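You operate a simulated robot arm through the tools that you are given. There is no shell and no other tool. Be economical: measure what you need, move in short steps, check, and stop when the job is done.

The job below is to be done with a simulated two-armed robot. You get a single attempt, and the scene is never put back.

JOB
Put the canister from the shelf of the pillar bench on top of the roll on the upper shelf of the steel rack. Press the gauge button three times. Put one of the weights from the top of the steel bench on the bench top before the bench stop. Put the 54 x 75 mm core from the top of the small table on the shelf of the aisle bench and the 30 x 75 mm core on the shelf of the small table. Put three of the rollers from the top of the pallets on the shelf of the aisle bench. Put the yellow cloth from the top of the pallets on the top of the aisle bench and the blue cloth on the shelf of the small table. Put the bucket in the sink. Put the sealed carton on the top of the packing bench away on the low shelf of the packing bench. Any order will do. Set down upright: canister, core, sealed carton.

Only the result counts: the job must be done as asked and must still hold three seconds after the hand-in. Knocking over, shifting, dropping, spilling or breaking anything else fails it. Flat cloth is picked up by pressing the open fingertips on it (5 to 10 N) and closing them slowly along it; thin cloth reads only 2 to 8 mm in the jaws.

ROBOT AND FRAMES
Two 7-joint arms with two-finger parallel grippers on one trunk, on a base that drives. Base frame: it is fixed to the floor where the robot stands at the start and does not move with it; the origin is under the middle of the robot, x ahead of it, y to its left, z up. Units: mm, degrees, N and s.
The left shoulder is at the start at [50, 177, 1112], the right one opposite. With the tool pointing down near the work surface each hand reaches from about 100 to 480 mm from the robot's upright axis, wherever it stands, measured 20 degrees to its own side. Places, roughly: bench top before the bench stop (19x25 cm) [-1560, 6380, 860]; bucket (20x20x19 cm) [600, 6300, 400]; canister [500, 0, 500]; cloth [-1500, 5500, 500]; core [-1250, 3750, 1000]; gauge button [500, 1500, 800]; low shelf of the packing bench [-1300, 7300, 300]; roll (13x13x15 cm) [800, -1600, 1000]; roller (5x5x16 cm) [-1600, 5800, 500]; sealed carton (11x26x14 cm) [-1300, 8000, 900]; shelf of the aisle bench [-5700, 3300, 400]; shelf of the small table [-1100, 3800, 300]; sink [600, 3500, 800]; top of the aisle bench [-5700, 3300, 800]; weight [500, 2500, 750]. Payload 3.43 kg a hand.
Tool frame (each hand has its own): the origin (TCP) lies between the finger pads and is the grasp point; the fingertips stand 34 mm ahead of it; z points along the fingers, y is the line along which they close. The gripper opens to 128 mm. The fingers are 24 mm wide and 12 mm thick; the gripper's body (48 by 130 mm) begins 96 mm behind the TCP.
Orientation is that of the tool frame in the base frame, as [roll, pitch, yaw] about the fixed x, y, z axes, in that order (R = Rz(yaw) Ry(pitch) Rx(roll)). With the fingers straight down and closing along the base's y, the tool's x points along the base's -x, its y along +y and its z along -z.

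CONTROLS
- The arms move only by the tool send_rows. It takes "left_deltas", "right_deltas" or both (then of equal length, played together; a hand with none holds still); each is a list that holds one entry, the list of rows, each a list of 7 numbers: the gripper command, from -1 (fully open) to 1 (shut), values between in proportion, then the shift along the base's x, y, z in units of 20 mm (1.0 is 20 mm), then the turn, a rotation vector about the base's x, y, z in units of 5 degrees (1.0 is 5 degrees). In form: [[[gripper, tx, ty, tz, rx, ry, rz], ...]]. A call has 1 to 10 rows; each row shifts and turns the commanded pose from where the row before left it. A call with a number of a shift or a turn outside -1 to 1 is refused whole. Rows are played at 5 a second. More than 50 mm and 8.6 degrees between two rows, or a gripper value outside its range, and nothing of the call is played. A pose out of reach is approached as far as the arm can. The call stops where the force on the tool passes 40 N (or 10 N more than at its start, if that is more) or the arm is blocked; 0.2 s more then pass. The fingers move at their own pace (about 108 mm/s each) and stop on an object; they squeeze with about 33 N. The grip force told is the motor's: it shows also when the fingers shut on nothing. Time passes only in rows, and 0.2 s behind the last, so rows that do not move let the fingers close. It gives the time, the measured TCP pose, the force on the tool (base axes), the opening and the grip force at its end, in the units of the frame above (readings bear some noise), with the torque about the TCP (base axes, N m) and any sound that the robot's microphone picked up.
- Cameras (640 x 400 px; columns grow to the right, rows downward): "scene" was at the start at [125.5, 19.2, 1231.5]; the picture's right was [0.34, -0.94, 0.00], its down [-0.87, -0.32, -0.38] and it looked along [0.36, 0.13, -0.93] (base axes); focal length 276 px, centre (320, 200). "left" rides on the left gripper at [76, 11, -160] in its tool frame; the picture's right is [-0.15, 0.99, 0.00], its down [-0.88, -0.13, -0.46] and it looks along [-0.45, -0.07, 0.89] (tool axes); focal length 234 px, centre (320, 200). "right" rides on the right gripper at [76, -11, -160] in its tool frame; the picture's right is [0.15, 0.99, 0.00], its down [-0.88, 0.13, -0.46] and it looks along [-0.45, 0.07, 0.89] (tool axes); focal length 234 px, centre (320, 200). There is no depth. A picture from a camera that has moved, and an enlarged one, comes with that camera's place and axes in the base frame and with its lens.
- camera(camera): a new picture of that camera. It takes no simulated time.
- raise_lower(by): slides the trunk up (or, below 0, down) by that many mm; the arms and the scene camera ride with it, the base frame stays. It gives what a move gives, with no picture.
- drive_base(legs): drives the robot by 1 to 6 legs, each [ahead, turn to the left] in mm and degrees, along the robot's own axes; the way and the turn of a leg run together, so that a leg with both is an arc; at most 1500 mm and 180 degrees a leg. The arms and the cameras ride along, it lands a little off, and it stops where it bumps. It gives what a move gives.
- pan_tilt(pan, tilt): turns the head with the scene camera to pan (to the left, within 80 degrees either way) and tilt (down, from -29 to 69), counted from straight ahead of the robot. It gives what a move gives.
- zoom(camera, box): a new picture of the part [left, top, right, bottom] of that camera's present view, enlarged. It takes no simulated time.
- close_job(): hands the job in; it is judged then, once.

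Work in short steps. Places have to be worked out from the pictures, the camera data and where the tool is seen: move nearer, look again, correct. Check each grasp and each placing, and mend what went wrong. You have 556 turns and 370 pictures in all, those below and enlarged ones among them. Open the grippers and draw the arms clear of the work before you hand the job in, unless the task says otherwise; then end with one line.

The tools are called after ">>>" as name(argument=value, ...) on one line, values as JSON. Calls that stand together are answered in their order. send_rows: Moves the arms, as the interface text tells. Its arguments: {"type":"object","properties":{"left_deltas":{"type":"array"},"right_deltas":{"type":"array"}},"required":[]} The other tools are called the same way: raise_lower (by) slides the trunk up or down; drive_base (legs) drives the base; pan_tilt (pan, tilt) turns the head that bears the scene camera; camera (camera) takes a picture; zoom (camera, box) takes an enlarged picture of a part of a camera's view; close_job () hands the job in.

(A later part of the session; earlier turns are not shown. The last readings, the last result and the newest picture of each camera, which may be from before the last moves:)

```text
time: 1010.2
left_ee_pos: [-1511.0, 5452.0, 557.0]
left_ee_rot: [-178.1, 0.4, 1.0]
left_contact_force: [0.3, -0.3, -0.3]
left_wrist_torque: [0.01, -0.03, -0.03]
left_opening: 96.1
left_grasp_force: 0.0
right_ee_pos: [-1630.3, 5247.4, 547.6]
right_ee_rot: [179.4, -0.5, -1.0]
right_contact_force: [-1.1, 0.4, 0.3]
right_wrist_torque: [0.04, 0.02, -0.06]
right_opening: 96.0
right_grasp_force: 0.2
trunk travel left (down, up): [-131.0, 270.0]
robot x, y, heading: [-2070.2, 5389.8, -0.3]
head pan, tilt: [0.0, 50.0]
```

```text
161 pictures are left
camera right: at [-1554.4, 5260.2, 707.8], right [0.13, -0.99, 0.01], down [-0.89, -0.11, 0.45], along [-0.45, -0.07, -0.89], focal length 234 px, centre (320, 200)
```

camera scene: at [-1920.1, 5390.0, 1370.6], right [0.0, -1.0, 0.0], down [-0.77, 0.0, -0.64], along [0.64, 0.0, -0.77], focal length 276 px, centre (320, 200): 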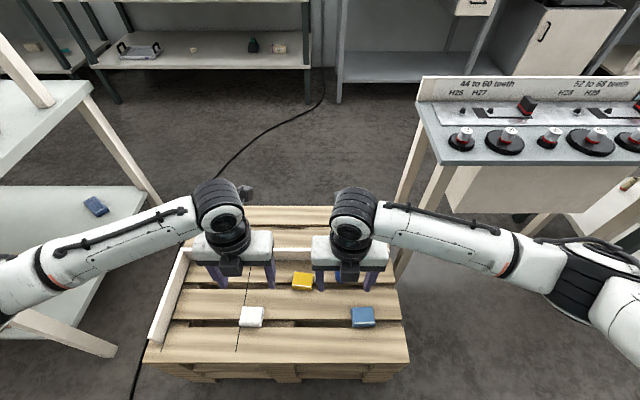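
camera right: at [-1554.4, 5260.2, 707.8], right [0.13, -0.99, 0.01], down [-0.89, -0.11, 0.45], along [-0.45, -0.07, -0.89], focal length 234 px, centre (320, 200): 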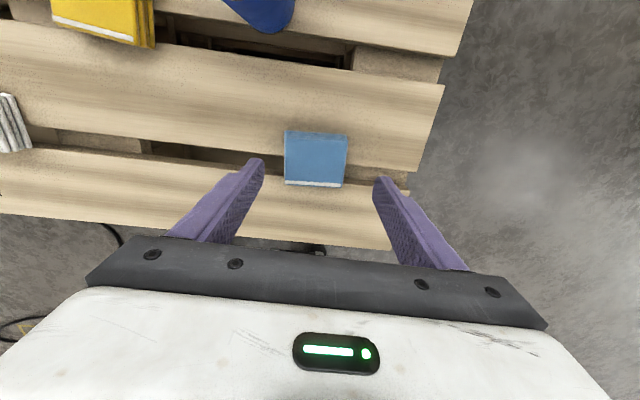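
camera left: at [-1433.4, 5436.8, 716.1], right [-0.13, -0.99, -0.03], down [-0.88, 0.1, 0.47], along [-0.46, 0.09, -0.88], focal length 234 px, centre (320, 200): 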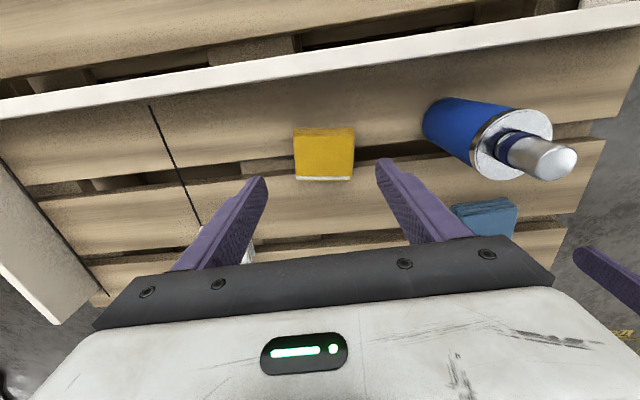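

Both cloths are folded stacks ~73 mm wide, centred under the hands. I lower the fingertips to just above the boards beside them.

>>> send_rows(left_deltas=[[[-0.5, -0.2, 0, -1, 0, 0, 0], [-0.5, 0, 0, -1, 0, 0, 0], [-0.5, 0, 0, -1, 0, 0, 0], [-0.5, 0, 0, -1, 0, 0, 0], [-0.5, 0, 0, -0.5, 0, 0, 0], [-0.5, 0, 0, 0, 0, 0, 0]]], right_deltas=[[[-0.5, -0.2, 0.15, -1, 0, 0, 0], [-0.5, 0, 0, -1, 0, 0, 0], [-0.5, 0, 0, -1, 0, 0, 0], [-0.5, 0, 0, -0.7, 0, 0, 0], [-0.5, 0, 0, -0.4, 0, 0, 0], [-0.5, 0, 0, 0, 0, 0, 0]]])

>>> camera(camera="left")

>>> camera(camera="right")

```text
time: 1011.6
left_ee_pos: [-1515.6, 5452.2, 469.0]
left_ee_rot: [-178.1, 0.5, 1.0]
left_contact_force: [0.3, -0.8, -0.1]
left_wrist_torque: [-0.02, -0.01, 0.02]
left_opening: 95.8
left_grasp_force: 0.1
right_ee_pos: [-1634.1, 5251.0, 465.9]
right_ee_rot: [179.4, -0.6, -1.2]
right_contact_force: [-3.0, -1.3, 10.3]
right_wrist_torque: [0.54, 0.19, 0.13]
right_opening: 94.6
right_grasp_force: 0.0
trunk travel left (down, up): [-131.0, 270.0]
robot x, y, heading: [-2069.9, 5390.5, 0.2]
head pan, tilt: [0.0, 50.0]
```

```text
160 pictures are left
camera left: at [-1437.7, 5437.1, 627.5], right [-0.13, -0.99, -0.03], down [-0.88, 0.1, 0.47], along [-0.46, 0.09, -0.88], focal length 234 px, centre (320, 200)
```

left: 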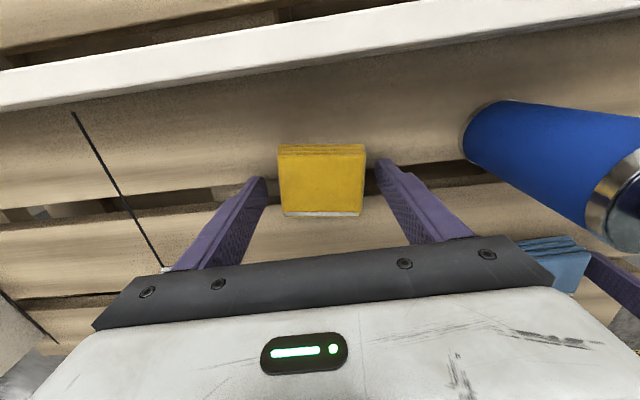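

```text
159 pictures are left
camera right: at [-1558.4, 5263.9, 626.7], right [0.13, -0.99, 0.01], down [-0.89, -0.11, 0.45], along [-0.44, -0.07, -0.89], focal length 234 px, centre (320, 200)
```

right: 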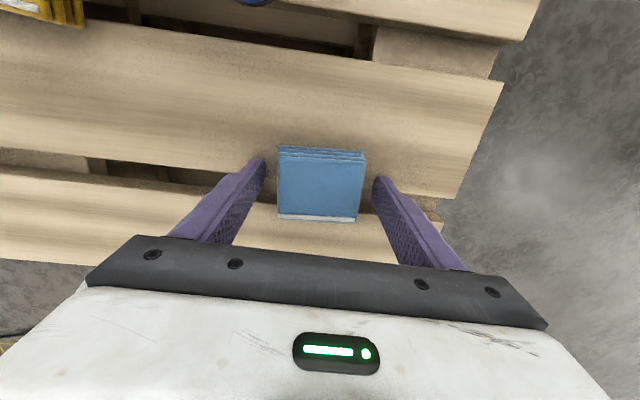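

>>> send_rows(left_deltas=[[[-0.3, 0, 0, -0.05, 0, 0, 0], [-0.15, 0, 0, 0, 0, 0, 0], [0, 0, 0, 0, 0, 0, 0], [0.2, 0, 0, 0, 0, 0, 0], [0.4, 0, 0, 0, 0, 0, 0], [0.6, 0, 0, 0, 0, 0, 0], [0.8, 0, 0, 0, 0, 0, 0], [1, 0, 0, 0, 0, 0, 0], [1, 0, 0, 0, 0, 0, 0], [1, 0, 0, 0, 0, 0, 0]]], right_deltas=[[[-0.3, 0, 0, 0.15, 0, 0, 0], [-0.15, 0, 0, 0, 0, 0, 0], [0, 0, 0, 0, 0, 0, 0], [0.2, 0, 0, 0, 0, 0, 0], [0.4, 0, 0, 0, 0, 0, 0], [0.6, 0, 0, 0, 0, 0, 0], [0.8, 0, 0, 0, 0, 0, 0], [1, 0, 0, 0, 0, 0, 0], [1, 0, 0, 0, 0, 0, 0], [1, 0, 0, 0, 0, 0, 0]]])

>>> camera(camera="left")

>>> camera(camera="right")

```text
time: 1013.8
left_ee_pos: [-1514.2, 5452.0, 467.0]
left_ee_rot: [-178.1, 0.5, 1.0]
left_contact_force: [-1.0, -3.3, 7.5]
left_wrist_torque: [-0.37, -0.04, -0.07]
left_opening: 73.9
left_grasp_force: 32.5
right_ee_pos: [-1633.4, 5250.5, 469.6]
right_ee_rot: [179.4, -0.4, -1.1]
right_contact_force: [1.1, 1.1, 0.3]
right_wrist_torque: [-0.03, 0.01, 0.0]
right_opening: 71.7
right_grasp_force: 33.1
trunk travel left (down, up): [-131.0, 270.0]
robot x, y, heading: [-2068.0, 5390.4, -0.0]
head pan, tilt: [0.0, 50.0]
```

```text
158 pictures are left
camera left: at [-1437.2, 5437.1, 626.5], right [-0.13, -0.99, -0.03], down [-0.88, 0.1, 0.47], along [-0.46, 0.09, -0.88], focal length 234 px, centre (320, 200)
```

left: 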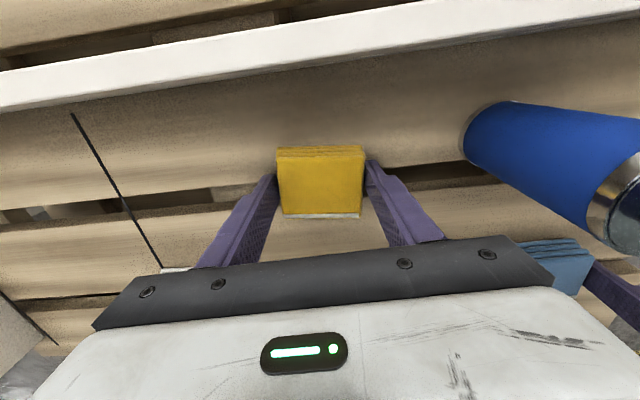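

```text
157 pictures are left
camera right: at [-1558.2, 5263.6, 628.8], right [0.13, -0.99, 0.01], down [-0.89, -0.11, 0.45], along [-0.45, -0.07, -0.89], focal length 234 px, centre (320, 200)
```

right: 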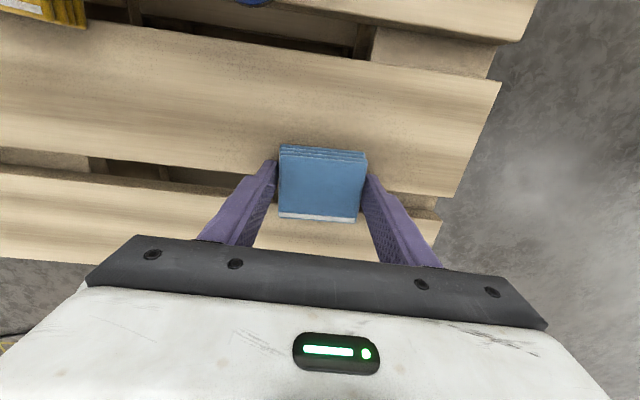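

The stacks are firm and gripped (74 and 72 mm). I lift both.

>>> send_rows(left_deltas=[[[1, 0, 0, 0.3, 0, 0, 0], [1, 0, 0, 0.7, 0, 0, 0], [1, 0, 0, 1, 0, 0, 0], [1, 0, 0, 1, 0, 0, 0], [1, 0, 0, 1, 0, 0, 0], [1, 0, 0, 1, 0, 0, 0], [1, 0, 0, 1, 0, 0, 0], [1, 0, 0, 1, 0, 0, 0], [1, 0, 0, 1, 0, 0, 0]]], right_deltas=[[[1, 0, 0, 0.3, 0, 0, 0], [1, 0, 0, 0.7, 0, 0, 0], [1, 0, 0, 1, 0, 0, 0], [1, 0, 0, 1, 0, 0, 0], [1, 0, 0, 1, 0, 0, 0], [1, 0, 0, 1, 0, 0, 0], [1, 0, 0, 1, 0, 0, 0], [1, 0, 0, 1, 0, 0, 0], [1, 0, 0, 1, 0, 0, 0]]])

>>> raise_lower(by=270)

>>> camera(camera="scene")

>>> camera(camera="left")

```text
time: 1015.8
left_ee_pos: [-1517.6, 5452.2, 627.3]
left_ee_rot: [-178.1, 0.5, 1.1]
left_contact_force: [-0.4, -0.2, -0.4]
left_wrist_torque: [0.01, -0.02, -0.03]
left_opening: 73.6
left_grasp_force: 32.6
right_ee_pos: [-1634.8, 5251.9, 629.1]
right_ee_rot: [179.3, -0.4, -1.1]
right_contact_force: [0.2, 0.6, 0.0]
right_wrist_torque: [0.04, 0.0, 0.01]
right_opening: 71.5
right_grasp_force: 33.1
trunk travel left (down, up): [-131.0, 270.0]
robot x, y, heading: [-2068.7, 5389.0, 0.0]
head pan, tilt: [0.0, 50.0]
```

```text
time: 1018.6
left_ee_pos: [-1517.4, 5451.8, 896.4]
left_ee_rot: [-177.9, 0.5, 1.0]
left_contact_force: [0.2, 0.8, -1.2]
left_wrist_torque: [-0.02, 0.02, 0.01]
left_opening: 72.7
left_grasp_force: 33.2
right_ee_pos: [-1634.9, 5251.8, 898.3]
right_ee_rot: [179.3, -0.5, -1.2]
right_contact_force: [0.6, 0.3, -0.4]
right_wrist_torque: [-0.02, 0.02, -0.02]
right_opening: 70.9
right_grasp_force: 33.2
trunk travel left (down, up): [-401.0, 0.0]
robot x, y, heading: [-2071.5, 5390.3, 0.0]
head pan, tilt: [0.0, 50.0]
```

```text
156 pictures are left
camera scene: at [-1919.9, 5390.0, 1370.5], right [0.0, -1.0, 0.0], down [-0.77, 0.0, -0.64], along [0.64, 0.0, -0.77], focal length 276 px, centre (320, 200)
```

scene: 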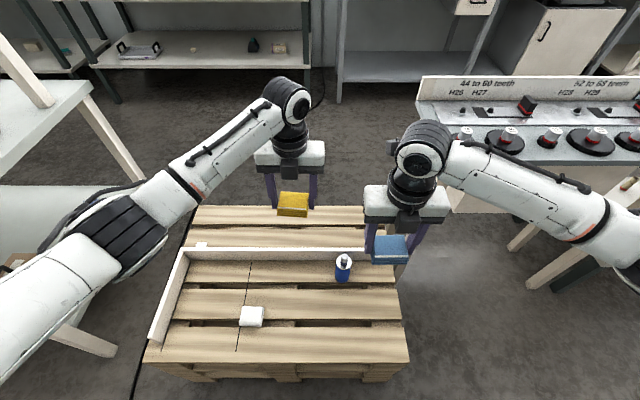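

```text
155 pictures are left
camera left: at [-1438.3, 5436.7, 1055.2], right [-0.13, -0.99, -0.03], down [-0.88, 0.1, 0.47], along [-0.46, 0.09, -0.88], focal length 234 px, centre (320, 200)
```

left: 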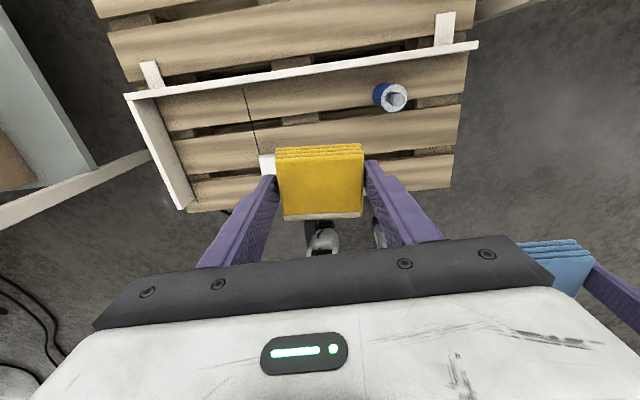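

Both cloths hold. I go to the west side of the small table with gentle legs, checking the grip.

>>> send_rows(left_deltas=[[[1, -0.9, 0.4, 0, 0, 0, 0], [1, -0.9, 0.4, 0, 0, 0, 0], [1, -0.9, 0.4, 0, 0, 0, 0], [1, -0.9, 0.4, 0, 0, 0, 0], [1, -0.9, 0.4, 0, 0, 0, 0], [1, -0.9, 0.4, 0, 0, 0, 0], [1, -0.9, 0.4, 0, 0, 0, 0]]])

>>> drive_base(legs=[[-120, 0], [0, -30], [0, -30], [0, -30]])

>>> drive_base(legs=[[600, 0], [600, 0], [485, 0], [0, 30], [0, 30], [0, 30]])

```text
time: 1020.2
left_ee_pos: [-1644.0, 5508.3, 897.3]
left_ee_rot: [-178.1, 0.5, 1.0]
left_contact_force: [-0.8, 0.6, -0.9]
left_wrist_torque: [0.05, 0.02, -0.05]
left_opening: 72.6
left_grasp_force: 32.8
right_ee_pos: [-1634.9, 5251.7, 898.0]
right_ee_rot: [179.3, -0.4, -1.1]
right_contact_force: [-0.4, 0.8, -1.2]
right_wrist_torque: [0.0, -0.02, 0.03]
right_opening: 70.8
right_grasp_force: 32.3
trunk travel left (down, up): [-401.0, 0.0]
robot x, y, heading: [-2069.0, 5387.3, -0.2]
head pan, tilt: [0.0, 50.0]
```

```text
time: 1025.8
left_ee_pos: [-2076.6, 4963.7, 897.0]
left_ee_rot: [-178.0, 0.5, -89.5]
left_contact_force: [-0.6, 0.5, -0.3]
left_wrist_torque: [0.02, -0.01, -0.01]
left_opening: 71.7
left_grasp_force: 33.2
right_ee_pos: [-2331.9, 4958.3, 899.1]
right_ee_rot: [179.4, -0.4, -91.8]
right_contact_force: [0.1, 0.2, -0.1]
right_wrist_torque: [-0.02, -0.03, 0.0]
right_opening: 70.8
right_grasp_force: 32.8
trunk travel left (down, up): [-401.0, 0.0]
robot x, y, heading: [-2186.4, 5390.9, -90.5]
head pan, tilt: [0.0, 50.0]
```

```text
time: 1039.0
left_ee_pos: [-1780.6, 3817.8, 896.7]
left_ee_rot: [-178.1, 0.6, -0.9]
left_contact_force: [0.2, 0.2, -0.1]
left_wrist_torque: [0.0, 0.02, 0.01]
left_opening: 70.8
left_grasp_force: 33.0
right_ee_pos: [-1780.1, 3563.4, 898.5]
right_ee_rot: [179.4, -0.4, -2.9]
right_contact_force: [0.3, 0.1, -0.1]
right_wrist_torque: [-0.02, -0.01, 0.0]
right_opening: 70.7
right_grasp_force: 32.4
trunk travel left (down, up): [-401.0, 0.0]
robot x, y, heading: [-2208.2, 3717.7, -1.8]
head pan, tilt: [0.0, 50.0]
```

>>> send_rows(left_deltas=[[[1, -0.9, 0.3, 0.8, 0, 0, 0], [1, -0.9, 0.3, 0.8, 0, 0, 0], [1, -0.9, 0.3, 0.8, 0, 0, 0], [1, -0.9, 0.3, 0.8, 0, 0, 0], [1, -0.9, 0.3, 0.8, 0, 0, 0], [1, -0.9, 0.3, 0.8, 0, 0, 0], [1, -0.9, 0.3, 0.8, 0, 0, 0]]])

>>> raise_lower(by=-380)

>>> pan_tilt(pan=0, tilt=25)

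>>> camera(camera="scene")

```text
time: 1040.6
left_ee_pos: [-1905.3, 3860.0, 1008.0]
left_ee_rot: [-178.0, 0.5, -0.7]
left_contact_force: [0.2, -0.5, 0.0]
left_wrist_torque: [-0.01, -0.03, -0.01]
left_opening: 71.2
left_grasp_force: 32.7
right_ee_pos: [-1780.4, 3562.5, 898.3]
right_ee_rot: [179.4, -0.4, -2.9]
right_contact_force: [-0.1, 0.6, -1.0]
right_wrist_torque: [-0.02, 0.0, 0.0]
right_opening: 70.8
right_grasp_force: 33.2
trunk travel left (down, up): [-401.0, 0.0]
robot x, y, heading: [-2207.8, 3712.0, -1.5]
head pan, tilt: [0.0, 50.0]
```

```text
time: 1044.3
left_ee_pos: [-1904.1, 3860.8, 629.5]
left_ee_rot: [-178.1, 0.5, -0.8]
left_contact_force: [1.0, -0.9, -0.7]
left_wrist_torque: [0.03, -0.02, 0.0]
left_opening: 71.0
left_grasp_force: 33.2
right_ee_pos: [-1780.5, 3562.3, 518.6]
right_ee_rot: [179.4, -0.4, -2.8]
right_contact_force: [0.2, 1.0, -0.4]
right_wrist_torque: [0.0, -0.01, -0.01]
right_opening: 70.8
right_grasp_force: 32.5
trunk travel left (down, up): [-21.0, 380.0]
robot x, y, heading: [-2212.7, 3714.9, -1.7]
head pan, tilt: [0.0, 50.0]
```

```text
time: 1045.2
left_ee_pos: [-1906.6, 3861.0, 628.7]
left_ee_rot: [-178.1, 0.5, -0.8]
left_contact_force: [-0.1, -0.1, -1.8]
left_wrist_torque: [-0.01, 0.03, 0.01]
left_opening: 70.9
left_grasp_force: 33.1
right_ee_pos: [-1780.3, 3564.0, 518.1]
right_ee_rot: [179.4, -0.4, -3.0]
right_contact_force: [-0.4, -0.1, -1.0]
right_wrist_torque: [0.01, -0.01, -0.01]
right_opening: 70.9
right_grasp_force: 32.7
trunk travel left (down, up): [-21.0, 380.0]
robot x, y, heading: [-2208.6, 3715.7, -1.7]
head pan, tilt: [0.0, 25.0]
```

```text
154 pictures are left
camera scene: at [-2045.3, 3709.0, 1027.9], right [-0.03, -1.0, 0.0], down [-0.42, 0.01, -0.91], along [0.91, -0.03, -0.42], focal length 276 px, centre (320, 200)
```

scene: 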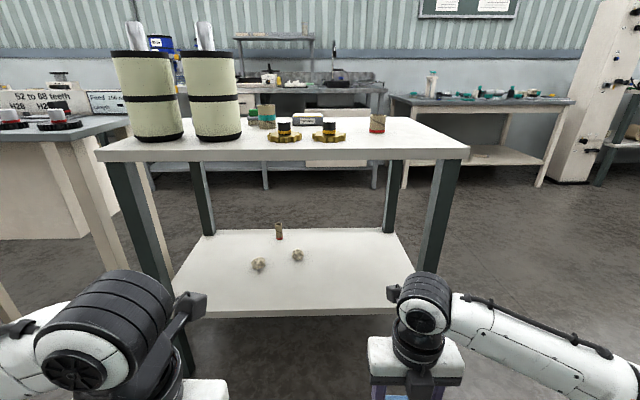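

>>> send_rows(right_deltas=[[[1, 0.6, 0, -0.8, 0, 0, 0.5], [1, 0.6, 0, -0.8, 0, 0, 0], [1, 0.6, 0, -0.8, 0, 0, 0], [1, 0.6, 0, -0.8, 0, 0, 0], [1, 0.6, 0, -0.8, 0, 0, 0], [1, 0.6, 0, -0.8, 0, 0, 0], [1, 0.6, 0, -0.8, 0, 0, 0], [1, 0.6, 0, -0.3, 0, 0, 0], [1, 0, 0, 0, 0, 0, 0]]])

>>> drive_base(legs=[[200, 1], [175, 1]])

>>> camera(camera="scene")

>>> camera(camera="right")

```text
time: 1047.2
left_ee_pos: [-1906.4, 3860.5, 628.2]
left_ee_rot: [-178.1, 0.4, -0.8]
left_contact_force: [1.0, 0.6, -1.0]
left_wrist_torque: [0.02, -0.01, 0.04]
left_opening: 71.0
left_grasp_force: 33.1
right_ee_pos: [-1683.6, 3562.3, 400.2]
right_ee_rot: [179.4, -0.4, -0.3]
right_contact_force: [-0.3, -0.3, -1.3]
right_wrist_torque: [0.0, -0.01, 0.01]
right_opening: 71.0
right_grasp_force: 33.0
trunk travel left (down, up): [-21.0, 380.0]
robot x, y, heading: [-2206.4, 3710.4, -2.0]
head pan, tilt: [0.0, 25.0]
```

```text
time: 1049.9
left_ee_pos: [-1532.8, 3865.6, 628.5]
left_ee_rot: [-178.1, 0.4, 1.3]
left_contact_force: [-0.6, -0.4, -0.7]
left_wrist_torque: [-0.02, 0.03, 0.03]
left_opening: 70.7
left_grasp_force: 32.9
right_ee_pos: [-1301.9, 3574.7, 402.0]
right_ee_rot: [179.4, -0.4, 1.5]
right_contact_force: [-0.3, 0.7, -0.1]
right_wrist_torque: [-0.03, 0.02, 0.06]
right_opening: 70.8
right_grasp_force: 33.0
trunk travel left (down, up): [-21.0, 380.0]
robot x, y, heading: [-1835.3, 3706.9, 0.2]
head pan, tilt: [0.0, 25.0]
```

```text
153 pictures are left
camera scene: at [-1667.6, 3709.5, 1028.0], right [0.01, -1.0, 0.0], down [-0.42, 0.0, -0.91], along [0.91, 0.0, -0.42], focal length 276 px, centre (320, 200)
```

scene: 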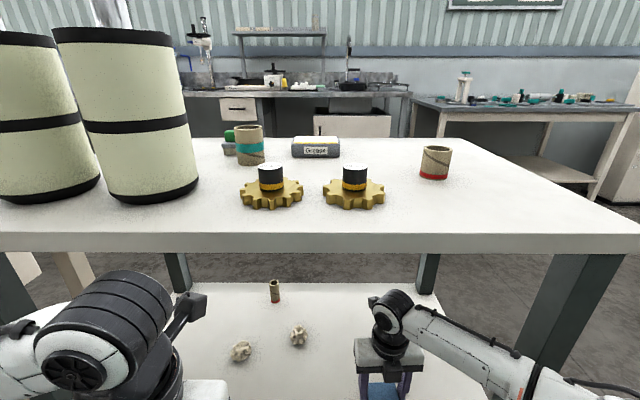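

```text
152 pictures are left
camera right: at [-1226.5, 3592.1, 560.9], right [0.17, -0.98, 0.01], down [-0.88, -0.15, 0.45], along [-0.44, -0.09, -0.89], focal length 234 px, centre (320, 200)
```

right: 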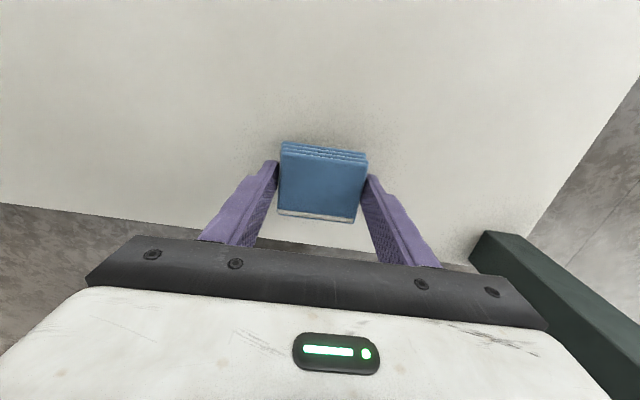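

>>> send_rows(right_deltas=[[[1, 0, 0, -0.5, 0, 0, 0], [1, 0, 0, -0.4, 0, 0, 0], [1, 0, 0, -0.2, 0, 0, 0], [1, 0, 0, 0, 0, 0, 0]]])

>>> send_rows(right_deltas=[[[1, 0, 0, -0.2, 0, 0, 0], [1, 0, 0, -0.1, 0, 0, 0], [1, 0, 0, 0, 0, 0, 0]]])

```text
time: 1050.9
left_ee_pos: [-1533.8, 3865.7, 628.4]
left_ee_rot: [-178.1, 0.5, 1.3]
left_contact_force: [0.7, -0.6, -0.4]
left_wrist_torque: [0.01, 0.04, 0.0]
left_opening: 70.9
left_grasp_force: 33.1
right_ee_pos: [-1301.6, 3574.9, 379.2]
right_ee_rot: [179.4, -0.4, 1.8]
right_contact_force: [-0.7, -0.6, -0.5]
right_wrist_torque: [0.01, 0.02, -0.02]
right_opening: 70.7
right_grasp_force: 32.9
trunk travel left (down, up): [-21.0, 380.0]
robot x, y, heading: [-1829.3, 3711.1, 0.3]
head pan, tilt: [0.0, 25.0]
```

```text
time: 1051.7
left_ee_pos: [-1532.6, 3865.7, 629.3]
left_ee_rot: [-178.1, 0.5, 1.2]
left_contact_force: [-0.1, 0.5, -0.6]
left_wrist_torque: [0.0, -0.02, -0.01]
left_opening: 70.5
left_grasp_force: 32.6
right_ee_pos: [-1300.1, 3576.0, 376.5]
right_ee_rot: [179.4, -0.6, 1.7]
right_contact_force: [-7.8, -5.1, 26.1]
right_wrist_torque: [0.4, 0.74, 0.23]
right_opening: 70.6
right_grasp_force: 33.4
trunk travel left (down, up): [-21.0, 380.0]
robot x, y, heading: [-1830.0, 3711.7, -0.0]
head pan, tilt: [0.0, 25.0]
```

Contact with the shelf. I release the blue cloth and lift away.

>>> send_rows(right_deltas=[[[1, 0, 0, 0.15, 0, 0, 0], [0, 0, 0, 0, 0, 0, 0], [-0.5, 0, 0, 0, 0, 0, 0], [-0.5, 0, 0, 0.5, 0, 0, 0], [-0.5, 0, 0, 1, 0, 0, 0], [-0.5, 0, 0, 1, 0, 0, 0], [-0.5, -0.5, 0, 1, 0, 0, 0], [-0.5, -1, 0, 0, 0, 0, 0], [-0.5, -1, 0, 0, 0, 0, 0]]])

>>> camera(camera="right")

```text
time: 1053.7
left_ee_pos: [-1532.9, 3867.1, 629.1]
left_ee_rot: [-178.2, 0.5, 1.3]
left_contact_force: [0.3, -0.3, 0.0]
left_wrist_torque: [0.0, 0.03, 0.01]
left_opening: 70.9
left_grasp_force: 32.8
right_ee_pos: [-1351.9, 3575.7, 445.5]
right_ee_rot: [179.3, -0.4, 1.6]
right_contact_force: [-0.4, -0.4, 0.0]
right_wrist_torque: [0.03, 0.02, 0.02]
right_opening: 96.2
right_grasp_force: 0.1
trunk travel left (down, up): [-21.0, 380.0]
robot x, y, heading: [-1830.0, 3709.2, 0.3]
head pan, tilt: [0.0, 25.0]
```

```text
151 pictures are left
camera right: at [-1276.9, 3592.7, 605.2], right [0.17, -0.98, 0.01], down [-0.88, -0.15, 0.45], along [-0.44, -0.09, -0.89], focal length 234 px, centre (320, 200)
```

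right: 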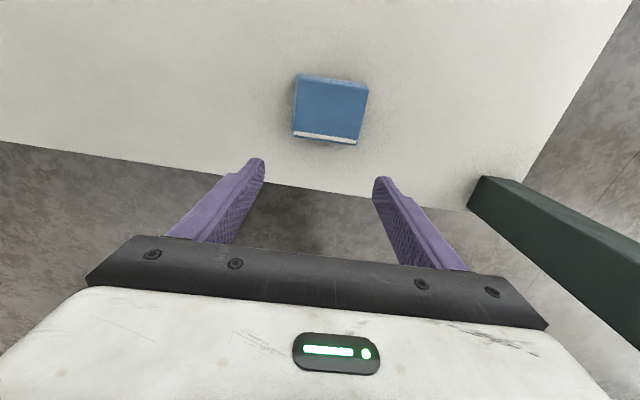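

Blue cloth is on the small table's shelf. Now with the yellow cloth to the aisle bench.

>>> drive_base(legs=[[-380, 0]])

>>> raise_lower(by=380)

>>> drive_base(legs=[[0, -40], [0, -40], [0, -38], [1400, 0]])

```text
time: 1056.1
left_ee_pos: [-1912.9, 3864.5, 629.3]
left_ee_rot: [-178.1, 0.5, 1.1]
left_contact_force: [-0.3, 0.2, -0.3]
left_wrist_torque: [-0.04, 0.02, 0.0]
left_opening: 70.8
left_grasp_force: 32.9
right_ee_pos: [-1732.2, 3574.7, 444.9]
right_ee_rot: [179.5, -0.3, 1.5]
right_contact_force: [0.1, -1.0, -0.6]
right_wrist_torque: [-0.01, 0.02, 0.0]
right_opening: 96.0
right_grasp_force: 0.0
trunk travel left (down, up): [-21.0, 380.0]
robot x, y, heading: [-2211.3, 3708.8, 0.1]
head pan, tilt: [0.0, 25.0]
```

```text
time: 1059.8
left_ee_pos: [-1912.1, 3864.7, 1008.4]
left_ee_rot: [-178.1, 0.6, 1.3]
left_contact_force: [0.0, 0.3, 0.1]
left_wrist_torque: [-0.02, 0.04, -0.02]
left_opening: 70.7
left_grasp_force: 33.3
right_ee_pos: [-1731.8, 3574.3, 825.2]
right_ee_rot: [179.5, -0.4, 1.5]
right_contact_force: [-0.2, -0.2, 0.6]
right_wrist_torque: [0.0, 0.0, -0.01]
right_opening: 96.0
right_grasp_force: 0.1
trunk travel left (down, up): [-401.0, 0.0]
robot x, y, heading: [-2212.4, 3708.0, 0.1]
head pan, tilt: [0.0, 25.0]
```

```text
time: 1072.4
left_ee_pos: [-2877.6, 2110.2, 1008.0]
left_ee_rot: [-178.1, 0.6, -116.6]
left_contact_force: [0.3, -0.6, -0.7]
left_wrist_torque: [0.01, -0.01, -0.02]
left_opening: 70.5
left_grasp_force: 33.1
right_ee_pos: [-3217.6, 2084.9, 825.3]
right_ee_rot: [179.4, -0.4, -116.2]
right_contact_force: [-0.2, 0.7, 0.1]
right_wrist_torque: [0.02, 0.03, 0.0]
right_opening: 96.1
right_grasp_force: 0.0
trunk travel left (down, up): [-401.0, 0.0]
robot x, y, heading: [-2874.1, 2448.6, -117.4]
head pan, tilt: [0.0, 25.0]
```

>>> drive_base(legs=[[1000, 0], [1000, 0], [1080, 0], [0, -20], [0, -21], [754, 0]])

>>> drive_base(legs=[[0, -18], [1150, 0], [0, -45], [0, -44]])

```text
time: 1093.3
left_ee_pos: [-5160.1, -830.9, 1007.9]
left_ee_rot: [-178.1, 0.5, -157.4]
left_contact_force: [-0.1, -0.2, 0.1]
left_wrist_torque: [0.01, 0.0, -0.01]
left_opening: 71.0
left_grasp_force: 33.1
right_ee_pos: [-5434.4, -628.6, 825.3]
right_ee_rot: [179.4, -0.5, -157.2]
right_contact_force: [-0.4, 1.1, 0.8]
right_wrist_torque: [0.01, -0.02, -0.06]
right_opening: 95.9
right_grasp_force: 0.0
trunk travel left (down, up): [-401.0, 0.0]
robot x, y, heading: [-4937.2, -577.7, -158.5]
head pan, tilt: [0.0, 25.0]
```

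```text
time: 1104.4
left_ee_pos: [-6277.1, -363.7, 1009.0]
left_ee_rot: [-178.1, 0.5, 94.8]
left_contact_force: [0.1, -0.1, 0.1]
left_wrist_torque: [0.04, 0.01, -0.02]
left_opening: 70.6
left_grasp_force: 33.3
right_ee_pos: [-6001.4, -164.3, 826.0]
right_ee_rot: [179.4, -0.4, 95.2]
right_contact_force: [0.1, 0.9, -0.5]
right_wrist_torque: [-0.01, 0.01, 0.01]
right_opening: 96.1
right_grasp_force: 0.1
trunk travel left (down, up): [-401.0, 0.0]
robot x, y, heading: [-6105.1, -651.9, 94.0]
head pan, tilt: [0.0, 25.0]
```

>>> drive_base(legs=[[0, 3], [1400, 0], [1400, 0], [1425, 0], [0, -49], [0, -48]])

>>> pan_tilt(pan=5, tilt=35)

>>> camera(camera="scene")

```text
time: 1129.5
left_ee_pos: [-6275.0, 3718.6, 1008.1]
left_ee_rot: [-178.0, 0.6, 0.3]
left_contact_force: [0.3, 0.3, -0.9]
left_wrist_torque: [-0.01, -0.01, 0.01]
left_opening: 70.8
left_grasp_force: 33.1
right_ee_pos: [-6098.2, 3427.8, 826.3]
right_ee_rot: [179.4, -0.4, 0.7]
right_contact_force: [0.2, -0.2, 0.5]
right_wrist_torque: [0.01, 0.01, -0.03]
right_opening: 96.1
right_grasp_force: 0.0
trunk travel left (down, up): [-401.0, 0.0]
robot x, y, heading: [-6572.2, 3571.8, -0.6]
head pan, tilt: [0.0, 25.0]
```

```text
time: 1130.2
left_ee_pos: [-6274.8, 3718.1, 1008.6]
left_ee_rot: [-178.0, 0.5, 0.3]
left_contact_force: [-0.1, -0.8, 0.5]
left_wrist_torque: [0.02, -0.01, 0.0]
left_opening: 70.7
left_grasp_force: 33.3
right_ee_pos: [-6098.1, 3426.7, 825.8]
right_ee_rot: [179.4, -0.4, 0.7]
right_contact_force: [0.1, -0.4, -0.1]
right_wrist_torque: [-0.03, 0.0, 0.03]
right_opening: 95.8
right_grasp_force: 0.1
trunk travel left (down, up): [-401.0, 0.0]
robot x, y, heading: [-6578.3, 3567.2, -0.8]
head pan, tilt: [5.0, 35.0]
```

```text
150 pictures are left
camera scene: at [-6416.4, 3572.4, 1392.3], right [0.08, -1.0, 0.0], down [-0.57, -0.04, -0.82], along [0.82, 0.06, -0.57], focal length 276 px, centre (320, 200)
```

scene: 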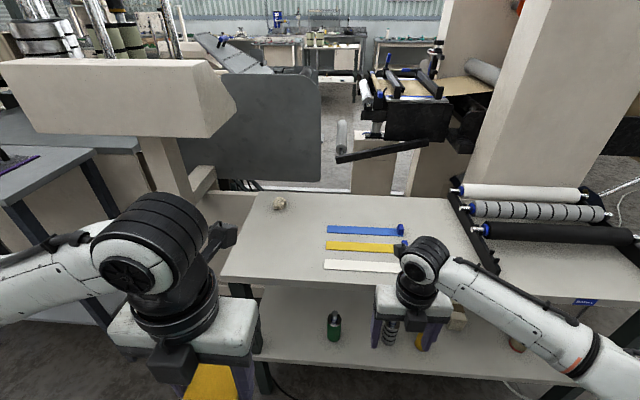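

>>> send_rows(right_deltas=[[[-0.5, -0.8, 0, 1, 0, 0, 0], [-0.5, -0.8, 0, 1, 0, 0, 0], [-0.5, -0.8, 0, 1, 0, 0, 0], [-0.5, -0.8, 0, 1, 0, 0, 0], [-0.5, -0.8, 0, 1, 0, 0, 0], [-0.5, 0, 0, 1, 0, 0, 0], [-0.5, 0, 0, 1, 0, 0, 0], [-0.5, 0, 0, 1, 0, 0, 0], [-0.5, 0, 0, 1, 0, 0, 0], [-0.5, 0, 0, 1, 0, 0, 0]]])

>>> drive_base(legs=[[150, 0], [150, 0]])

>>> send_rows(left_deltas=[[[1, 0.9, 0, 0, 0, 0, 0], [1, 0.9, 0, 0, 0, 0, 0], [1, 0.9, 0, -0.5, 0, 0, 0], [1, 0.9, 0, -0.5, 0, 0, 0], [1, 0.9, 0, -0.7, 0, 0, 0], [1, 0.9, 0, -0.7, 0, 0, 0], [1, 0, 0, -0.8, 0, 0, 0], [1, 0, 0, -0.8, 0, 0, 0], [1, 0, 0, 0, 0, 0, 0]]])

>>> camera(camera="left")

```text
time: 1132.4
left_ee_pos: [-6275.5, 3719.9, 1008.6]
left_ee_rot: [-178.2, 0.5, 0.3]
left_contact_force: [0.0, 0.1, -0.8]
left_wrist_torque: [0.0, -0.01, -0.01]
left_opening: 70.7
left_grasp_force: 32.9
right_ee_pos: [-6178.8, 3426.5, 1024.0]
right_ee_rot: [179.3, -0.4, 0.7]
right_contact_force: [-0.1, -0.1, 0.1]
right_wrist_torque: [0.0, 0.03, 0.01]
right_opening: 96.1
right_grasp_force: 0.1
trunk travel left (down, up): [-401.0, 0.0]
robot x, y, heading: [-6576.4, 3570.6, -0.8]
head pan, tilt: [5.0, 35.0]
```

```text
time: 1134.7
left_ee_pos: [-5975.2, 3715.4, 1008.0]
left_ee_rot: [-178.0, 0.6, 0.4]
left_contact_force: [-0.7, 0.3, -0.2]
left_wrist_torque: [0.03, -0.03, 0.02]
left_opening: 70.9
left_grasp_force: 33.1
right_ee_pos: [-5878.2, 3424.5, 1023.6]
right_ee_rot: [179.4, -0.4, 0.8]
right_contact_force: [-1.5, 0.0, -0.5]
right_wrist_torque: [0.0, 0.05, -0.02]
right_opening: 96.1
right_grasp_force: 0.0
trunk travel left (down, up): [-401.0, 0.0]
robot x, y, heading: [-6275.3, 3563.4, -0.6]
head pan, tilt: [5.0, 35.0]
```

```text
time: 1136.7
left_ee_pos: [-5868.6, 3714.8, 927.7]
left_ee_rot: [-178.2, 0.6, 0.5]
left_contact_force: [0.3, -0.1, -0.6]
left_wrist_torque: [0.02, -0.01, 0.0]
left_opening: 71.0
left_grasp_force: 33.5
right_ee_pos: [-5879.0, 3425.0, 1026.1]
right_ee_rot: [179.4, -0.4, 0.8]
right_contact_force: [-0.1, 0.2, -0.6]
right_wrist_torque: [0.01, -0.01, 0.0]
right_opening: 96.0
right_grasp_force: 0.1
trunk travel left (down, up): [-401.0, 0.0]
robot x, y, heading: [-6277.2, 3563.4, -0.6]
head pan, tilt: [5.0, 35.0]
```

```text
149 pictures are left
camera left: at [-5790.6, 3699.6, 1086.2], right [-0.14, -0.99, -0.03], down [-0.88, 0.11, 0.47], along [-0.46, 0.09, -0.88], focal length 234 px, centre (320, 200)
```

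left: 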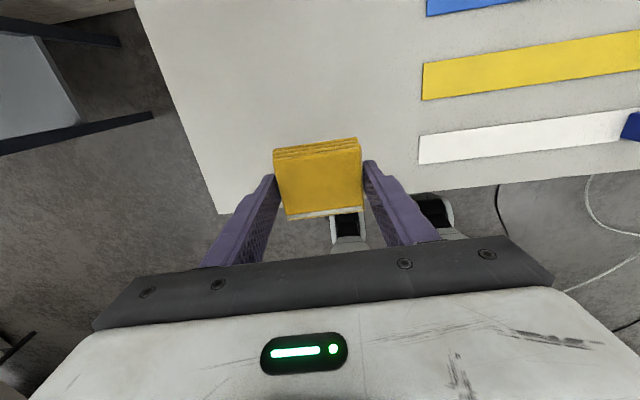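

>>> send_rows(left_deltas=[[[1, 0.9, -0.1, -0.6, 0, 0, 0], [1, 0.9, 0, -0.6, 0, 0, 0], [1, 0.3, 0, -0.6, 0, 0, 0], [1, 0, 0, -0.6, 0, 0, 0], [1, 0, 0, 0, 0, 0, 0]]])

>>> send_rows(left_deltas=[[[1, 0, 0, -0.2, 0, 0, 0], [1, 0, 0, -0.2, 0, 0, 0], [1, 0, 0, 0, 0, 0, 0]]])

>>> send_rows(left_deltas=[[[1, 0, 0, -0.2, 0, 0, 0], [1, 0, 0, 0, 0, 0, 0]]])

```text
time: 1137.9
left_ee_pos: [-5827.7, 3715.4, 880.1]
left_ee_rot: [-178.1, 0.6, 0.3]
left_contact_force: [-0.4, 0.6, -0.4]
left_wrist_torque: [0.01, 0.02, 0.01]
left_opening: 70.8
left_grasp_force: 33.2
right_ee_pos: [-5879.6, 3424.8, 1024.4]
right_ee_rot: [179.4, -0.4, 0.8]
right_contact_force: [-1.0, 0.4, 0.3]
right_wrist_torque: [-0.02, 0.0, -0.01]
right_opening: 96.1
right_grasp_force: 0.1
trunk travel left (down, up): [-401.0, 0.0]
robot x, y, heading: [-6276.1, 3565.7, -0.6]
head pan, tilt: [5.0, 35.0]
```

```text
time: 1138.7
left_ee_pos: [-5825.9, 3714.8, 873.2]
left_ee_rot: [-178.0, 0.6, 0.3]
left_contact_force: [0.0, 0.3, -0.1]
left_wrist_torque: [0.02, 0.0, 0.01]
left_opening: 70.5
left_grasp_force: 32.9
right_ee_pos: [-5879.0, 3424.5, 1022.2]
right_ee_rot: [179.2, -0.4, 0.8]
right_contact_force: [0.8, -0.1, -0.2]
right_wrist_torque: [-0.03, -0.01, 0.0]
right_opening: 96.0
right_grasp_force: 0.0
trunk travel left (down, up): [-401.0, 0.0]
robot x, y, heading: [-6279.4, 3564.8, -0.5]
head pan, tilt: [5.0, 35.0]
```

```text
time: 1139.3
left_ee_pos: [-5825.8, 3713.0, 867.2]
left_ee_rot: [-178.2, 0.4, 0.4]
left_contact_force: [0.7, -0.3, -1.6]
left_wrist_torque: [0.02, -0.02, 0.01]
left_opening: 70.7
left_grasp_force: 32.6
right_ee_pos: [-5878.7, 3425.0, 1023.7]
right_ee_rot: [179.4, -0.3, 0.8]
right_contact_force: [-0.8, 0.3, 0.4]
right_wrist_torque: [0.0, 0.0, 0.01]
right_opening: 96.0
right_grasp_force: 0.0
trunk travel left (down, up): [-401.0, 0.0]
robot x, y, heading: [-6276.7, 3563.0, -0.4]
head pan, tilt: [5.0, 35.0]
```

>>> send_rows(left_deltas=[[[1, 0, 0, -0.2, 0, 0, 0], [1, 0, 0, 0, 0, 0, 0]]])

>>> send_rows(left_deltas=[[[1, 0, 0, -0.2, 0, 0, 0], [1, 0, 0, 0, 0, 0, 0]]])

>>> send_rows(left_deltas=[[[1, 0, 0, -0.2, 0, 0, 0], [1, 0, 0, 0, 0, 0, 0]]])

>>> camera(camera="left")

```text
time: 1139.9
left_ee_pos: [-5826.8, 3712.9, 863.7]
left_ee_rot: [-178.0, 0.5, 0.4]
left_contact_force: [-0.8, -0.2, 0.3]
left_wrist_torque: [-0.01, 0.0, 0.01]
left_opening: 70.8
left_grasp_force: 33.2
right_ee_pos: [-5879.1, 3425.5, 1023.9]
right_ee_rot: [179.4, -0.3, 0.7]
right_contact_force: [0.4, -0.7, 0.4]
right_wrist_torque: [0.02, 0.01, -0.02]
right_opening: 96.0
right_grasp_force: 0.0
trunk travel left (down, up): [-401.0, 0.0]
robot x, y, heading: [-6277.4, 3564.7, -0.4]
head pan, tilt: [5.0, 35.0]
```

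```text
time: 1140.5
left_ee_pos: [-5826.7, 3713.9, 860.4]
left_ee_rot: [-178.0, 0.5, 0.4]
left_contact_force: [1.2, 0.0, 0.2]
left_wrist_torque: [0.04, 0.0, -0.02]
left_opening: 70.8
left_grasp_force: 33.2
right_ee_pos: [-5879.7, 3424.5, 1024.1]
right_ee_rot: [179.4, -0.4, 0.9]
right_contact_force: [0.2, 0.5, -0.6]
right_wrist_torque: [-0.02, 0.04, -0.01]
right_opening: 96.1
right_grasp_force: 0.0
trunk travel left (down, up): [-401.0, 0.0]
robot x, y, heading: [-6282.0, 3564.5, -0.7]
head pan, tilt: [5.0, 35.0]
```

```text
time: 1141.1
left_ee_pos: [-5825.8, 3714.0, 856.0]
left_ee_rot: [-178.0, 0.5, 0.3]
left_contact_force: [0.0, -0.3, 0.5]
left_wrist_torque: [0.0, 0.01, -0.05]
left_opening: 70.8
left_grasp_force: 32.8
right_ee_pos: [-5879.4, 3424.6, 1023.8]
right_ee_rot: [179.5, -0.4, 0.8]
right_contact_force: [-0.1, -0.6, 0.2]
right_wrist_torque: [0.02, 0.02, -0.01]
right_opening: 96.1
right_grasp_force: 0.1
trunk travel left (down, up): [-401.0, 0.0]
robot x, y, heading: [-6277.0, 3566.5, -0.4]
head pan, tilt: [5.0, 35.0]
```

```text
148 pictures are left
camera left: at [-5748.5, 3697.8, 1015.0], right [-0.14, -0.99, -0.03], down [-0.88, 0.11, 0.47], along [-0.46, 0.09, -0.88], focal length 234 px, centre (320, 200)
```

left: 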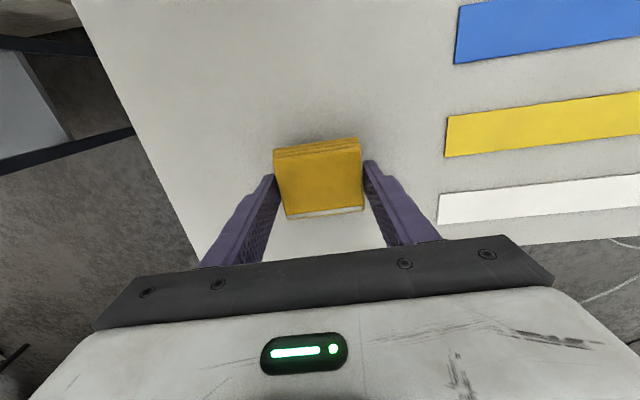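

Nearly down; I continue to contact.

>>> send_rows(left_deltas=[[[1, 0, 0, -0.25, 0, 0, 0], [1, 0, 0, 0, 0, 0, 0]]])

>>> send_rows(left_deltas=[[[1, 0, 0, -0.25, 0, 0, 0], [1, 0, 0, 0, 0, 0, 0]]])

>>> send_rows(left_deltas=[[[1, 0, 0, -0.25, 0, 0, 0], [1, 0, 0, 0, 0, 0, 0]]])

>>> send_rows(left_deltas=[[[1, 0, 0, -0.25, 0, 0, 0], [1, 0, 0, 0, 0, 0, 0]]])

```text
time: 1141.7
left_ee_pos: [-5826.1, 3714.0, 850.9]
left_ee_rot: [-178.0, 0.5, 0.4]
left_contact_force: [0.3, 0.2, -0.2]
left_wrist_torque: [0.01, 0.01, -0.02]
left_opening: 71.1
left_grasp_force: 33.2
right_ee_pos: [-5879.3, 3424.5, 1023.2]
right_ee_rot: [179.4, -0.4, 0.8]
right_contact_force: [0.1, 0.0, 0.8]
right_wrist_torque: [0.03, 0.02, 0.0]
right_opening: 96.0
right_grasp_force: 0.1
trunk travel left (down, up): [-401.0, 0.0]
robot x, y, heading: [-6279.8, 3562.8, -0.5]
head pan, tilt: [5.0, 35.0]
```

```text
time: 1142.3
left_ee_pos: [-5827.0, 3714.9, 846.6]
left_ee_rot: [-178.1, 0.6, 0.4]
left_contact_force: [-0.4, 1.4, 0.2]
left_wrist_torque: [-0.05, 0.01, 0.04]
left_opening: 70.7
left_grasp_force: 32.9
right_ee_pos: [-5880.2, 3424.6, 1024.0]
right_ee_rot: [179.4, -0.4, 0.8]
right_contact_force: [0.3, -0.1, 0.6]
right_wrist_torque: [0.02, 0.01, 0.01]
right_opening: 95.8
right_grasp_force: 0.2
trunk travel left (down, up): [-401.0, 0.0]
robot x, y, heading: [-6275.6, 3566.0, -0.5]
head pan, tilt: [5.0, 35.0]
```

```text
time: 1142.9
left_ee_pos: [-5826.3, 3714.7, 840.3]
left_ee_rot: [-177.9, 0.5, 0.4]
left_contact_force: [-0.8, 0.4, -0.3]
left_wrist_torque: [0.03, -0.03, 0.0]
left_opening: 70.8
left_grasp_force: 32.9
right_ee_pos: [-5879.6, 3424.1, 1023.6]
right_ee_rot: [179.4, -0.3, 0.9]
right_contact_force: [0.0, -0.4, -0.7]
right_wrist_torque: [0.02, -0.02, 0.01]
right_opening: 96.1
right_grasp_force: 0.0
trunk travel left (down, up): [-401.0, 0.0]
robot x, y, heading: [-6277.5, 3563.3, -0.7]
head pan, tilt: [5.0, 35.0]
```

```text
time: 1143.5
left_ee_pos: [-5827.0, 3713.2, 836.9]
left_ee_rot: [-178.1, 0.5, 0.3]
left_contact_force: [-0.2, -0.1, 0.1]
left_wrist_torque: [-0.04, 0.02, 0.0]
left_opening: 70.7
left_grasp_force: 33.3
right_ee_pos: [-5880.6, 3425.2, 1023.8]
right_ee_rot: [179.4, -0.3, 0.8]
right_contact_force: [0.5, -0.2, 0.0]
right_wrist_torque: [0.02, -0.02, -0.02]
right_opening: 96.1
right_grasp_force: 0.0
trunk travel left (down, up): [-401.0, 0.0]
robot x, y, heading: [-6275.5, 3564.1, -0.3]
head pan, tilt: [5.0, 35.0]
```

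>>> send_rows(left_deltas=[[[1, 0, 0, -0.3, 0, 0, 0], [1, 0, 0, -0.3, 0, 0, 0], [1, 0, 0, 0, 0, 0, 0]]])

>>> send_rows(left_deltas=[[[1, 0, 0, -0.25, 0, 0, 0], [1, 0, 0, 0, 0, 0, 0]]])

>>> camera(camera="left")

```text
time: 1144.1
left_ee_pos: [-5826.1, 3713.7, 834.7]
left_ee_rot: [-178.4, 0.2, 0.2]
left_contact_force: [-9.0, 5.2, 19.6]
left_wrist_torque: [-0.58, 0.55, -0.46]
left_opening: 71.2
left_grasp_force: 32.9
right_ee_pos: [-5880.1, 3425.7, 1024.5]
right_ee_rot: [179.3, -0.5, 0.8]
right_contact_force: [-0.5, 0.0, 1.5]
right_wrist_torque: [-0.01, -0.01, 0.01]
right_opening: 96.0
right_grasp_force: 0.1
trunk travel left (down, up): [-401.0, 0.0]
robot x, y, heading: [-6276.7, 3562.5, -0.5]
head pan, tilt: [5.0, 35.0]
stopped in row 2 (left hand): the force on the tool passed its limit at 48 N (the readings are from after the stop); the commanded pose is now the measured one
```

```text
time: 1144.5
left_ee_pos: [-5825.4, 3712.8, 834.4]
left_ee_rot: [-178.5, 0.2, 0.0]
left_contact_force: [-11.3, 5.0, 21.3]
left_wrist_torque: [-0.6, 0.58, -0.5]
left_opening: 71.0
left_grasp_force: 33.0
right_ee_pos: [-5880.6, 3425.7, 1025.2]
right_ee_rot: [179.1, -0.5, 0.8]
right_contact_force: [0.3, 0.5, 0.1]
right_wrist_torque: [0.01, -0.01, -0.05]
right_opening: 96.3
right_grasp_force: 0.2
trunk travel left (down, up): [-401.0, 0.0]
robot x, y, heading: [-6276.9, 3563.0, -0.5]
head pan, tilt: [5.0, 35.0]
stopped in row 1 (left hand): the force on the tool passed its limit at 46 N (the readings are from after the stop); the commanded pose is now the measured one
```

```text
147 pictures are left
camera left: at [-5748.6, 3698.0, 994.5], right [-0.15, -0.99, -0.02], down [-0.88, 0.12, 0.46], along [-0.45, 0.09, -0.89], focal length 234 px, centre (320, 200)
```

left: 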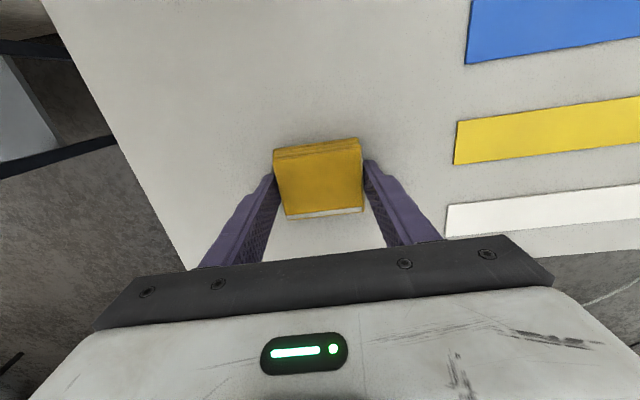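

On the bench top. I release the yellow cloth and withdraw.

>>> send_rows(left_deltas=[[[1, 0, 0, 0.2, 0, 0, 0], [0, 0, 0, 0, 0, 0, 0], [-0.5, 0, 0, 0, 0, 0, 0], [-0.5, 0, 0, 0.5, 0, 0, 0], [-0.5, 0, 0, 1, 0, 0, 0], [-0.5, 0, 0, 1, 0, 0, 0], [-0.5, -0.5, 0, 1, 0, 0, 0], [-0.5, -1, 0, 1, 0, 0, 0], [-0.5, -1, 0, 1, 0, 0, 0], [-0.5, -1, 0, 1, 0, 0, 0]]])

>>> camera(camera="scene")

```text
time: 1146.7
left_ee_pos: [-5896.3, 3715.4, 968.0]
left_ee_rot: [-178.3, 0.1, 0.2]
left_contact_force: [-0.6, -0.1, -1.4]
left_wrist_torque: [0.01, 0.02, 0.01]
left_opening: 96.2
left_grasp_force: 0.1
right_ee_pos: [-5879.8, 3424.2, 1024.2]
right_ee_rot: [179.4, -0.5, 0.7]
right_contact_force: [-0.2, -0.5, 0.5]
right_wrist_torque: [-0.02, 0.02, 0.01]
right_opening: 95.9
right_grasp_force: 0.1
trunk travel left (down, up): [-401.0, 0.0]
robot x, y, heading: [-6279.5, 3562.9, -0.6]
head pan, tilt: [5.0, 35.0]
```

```text
146 pictures are left
camera scene: at [-6118.4, 3569.7, 1392.3], right [0.08, -1.0, 0.0], down [-0.57, -0.04, -0.82], along [0.82, 0.06, -0.57], focal length 276 px, centre (320, 200)
```

scene: 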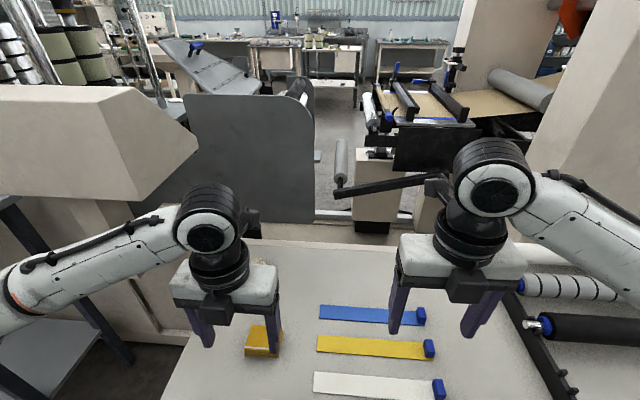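

Yellow cloth placed. Last job: the sealed carton. I back out and drive back east.

>>> drive_base(legs=[[-350, 0], [0, -84], [1400, 0], [1400, 0], [1280, 0], [0, 84]])

>>> drive_base(legs=[[1380, 0], [0, 22], [620, 0], [0, 18], [1500, 0], [1500, 0]])

```text
time: 1175.2
left_ee_pos: [-5861.5, -320.8, 968.2]
left_ee_rot: [-178.6, 0.1, -0.5]
left_contact_force: [-0.6, -0.1, 0.1]
left_wrist_torque: [0.0, 0.0, 0.0]
left_opening: 96.0
left_grasp_force: 0.0
right_ee_pos: [-5850.5, -609.8, 1023.5]
right_ee_rot: [179.4, -0.4, -0.1]
right_contact_force: [0.2, 0.7, 0.8]
right_wrist_torque: [-0.03, 0.02, -0.03]
right_opening: 96.1
right_grasp_force: 0.1
trunk travel left (down, up): [-401.0, 0.0]
robot x, y, heading: [-6246.1, -465.7, -1.4]
head pan, tilt: [5.0, 35.0]
```

```text
time: 1201.3
left_ee_pos: [-1756.9, 1944.9, 968.3]
left_ee_rot: [-178.5, 0.1, 38.5]
left_contact_force: [0.9, 0.3, -0.3]
left_wrist_torque: [0.01, -0.01, -0.02]
left_opening: 95.9
left_grasp_force: 0.0
right_ee_pos: [-1564.9, 1727.3, 1023.7]
right_ee_rot: [179.3, -0.5, 39.1]
right_contact_force: [-0.4, 0.1, 0.3]
right_wrist_torque: [0.03, -0.01, -0.02]
right_opening: 96.0
right_grasp_force: 0.0
trunk travel left (down, up): [-401.0, 0.0]
robot x, y, heading: [-1961.8, 1588.7, 37.6]
head pan, tilt: [5.0, 35.0]
```

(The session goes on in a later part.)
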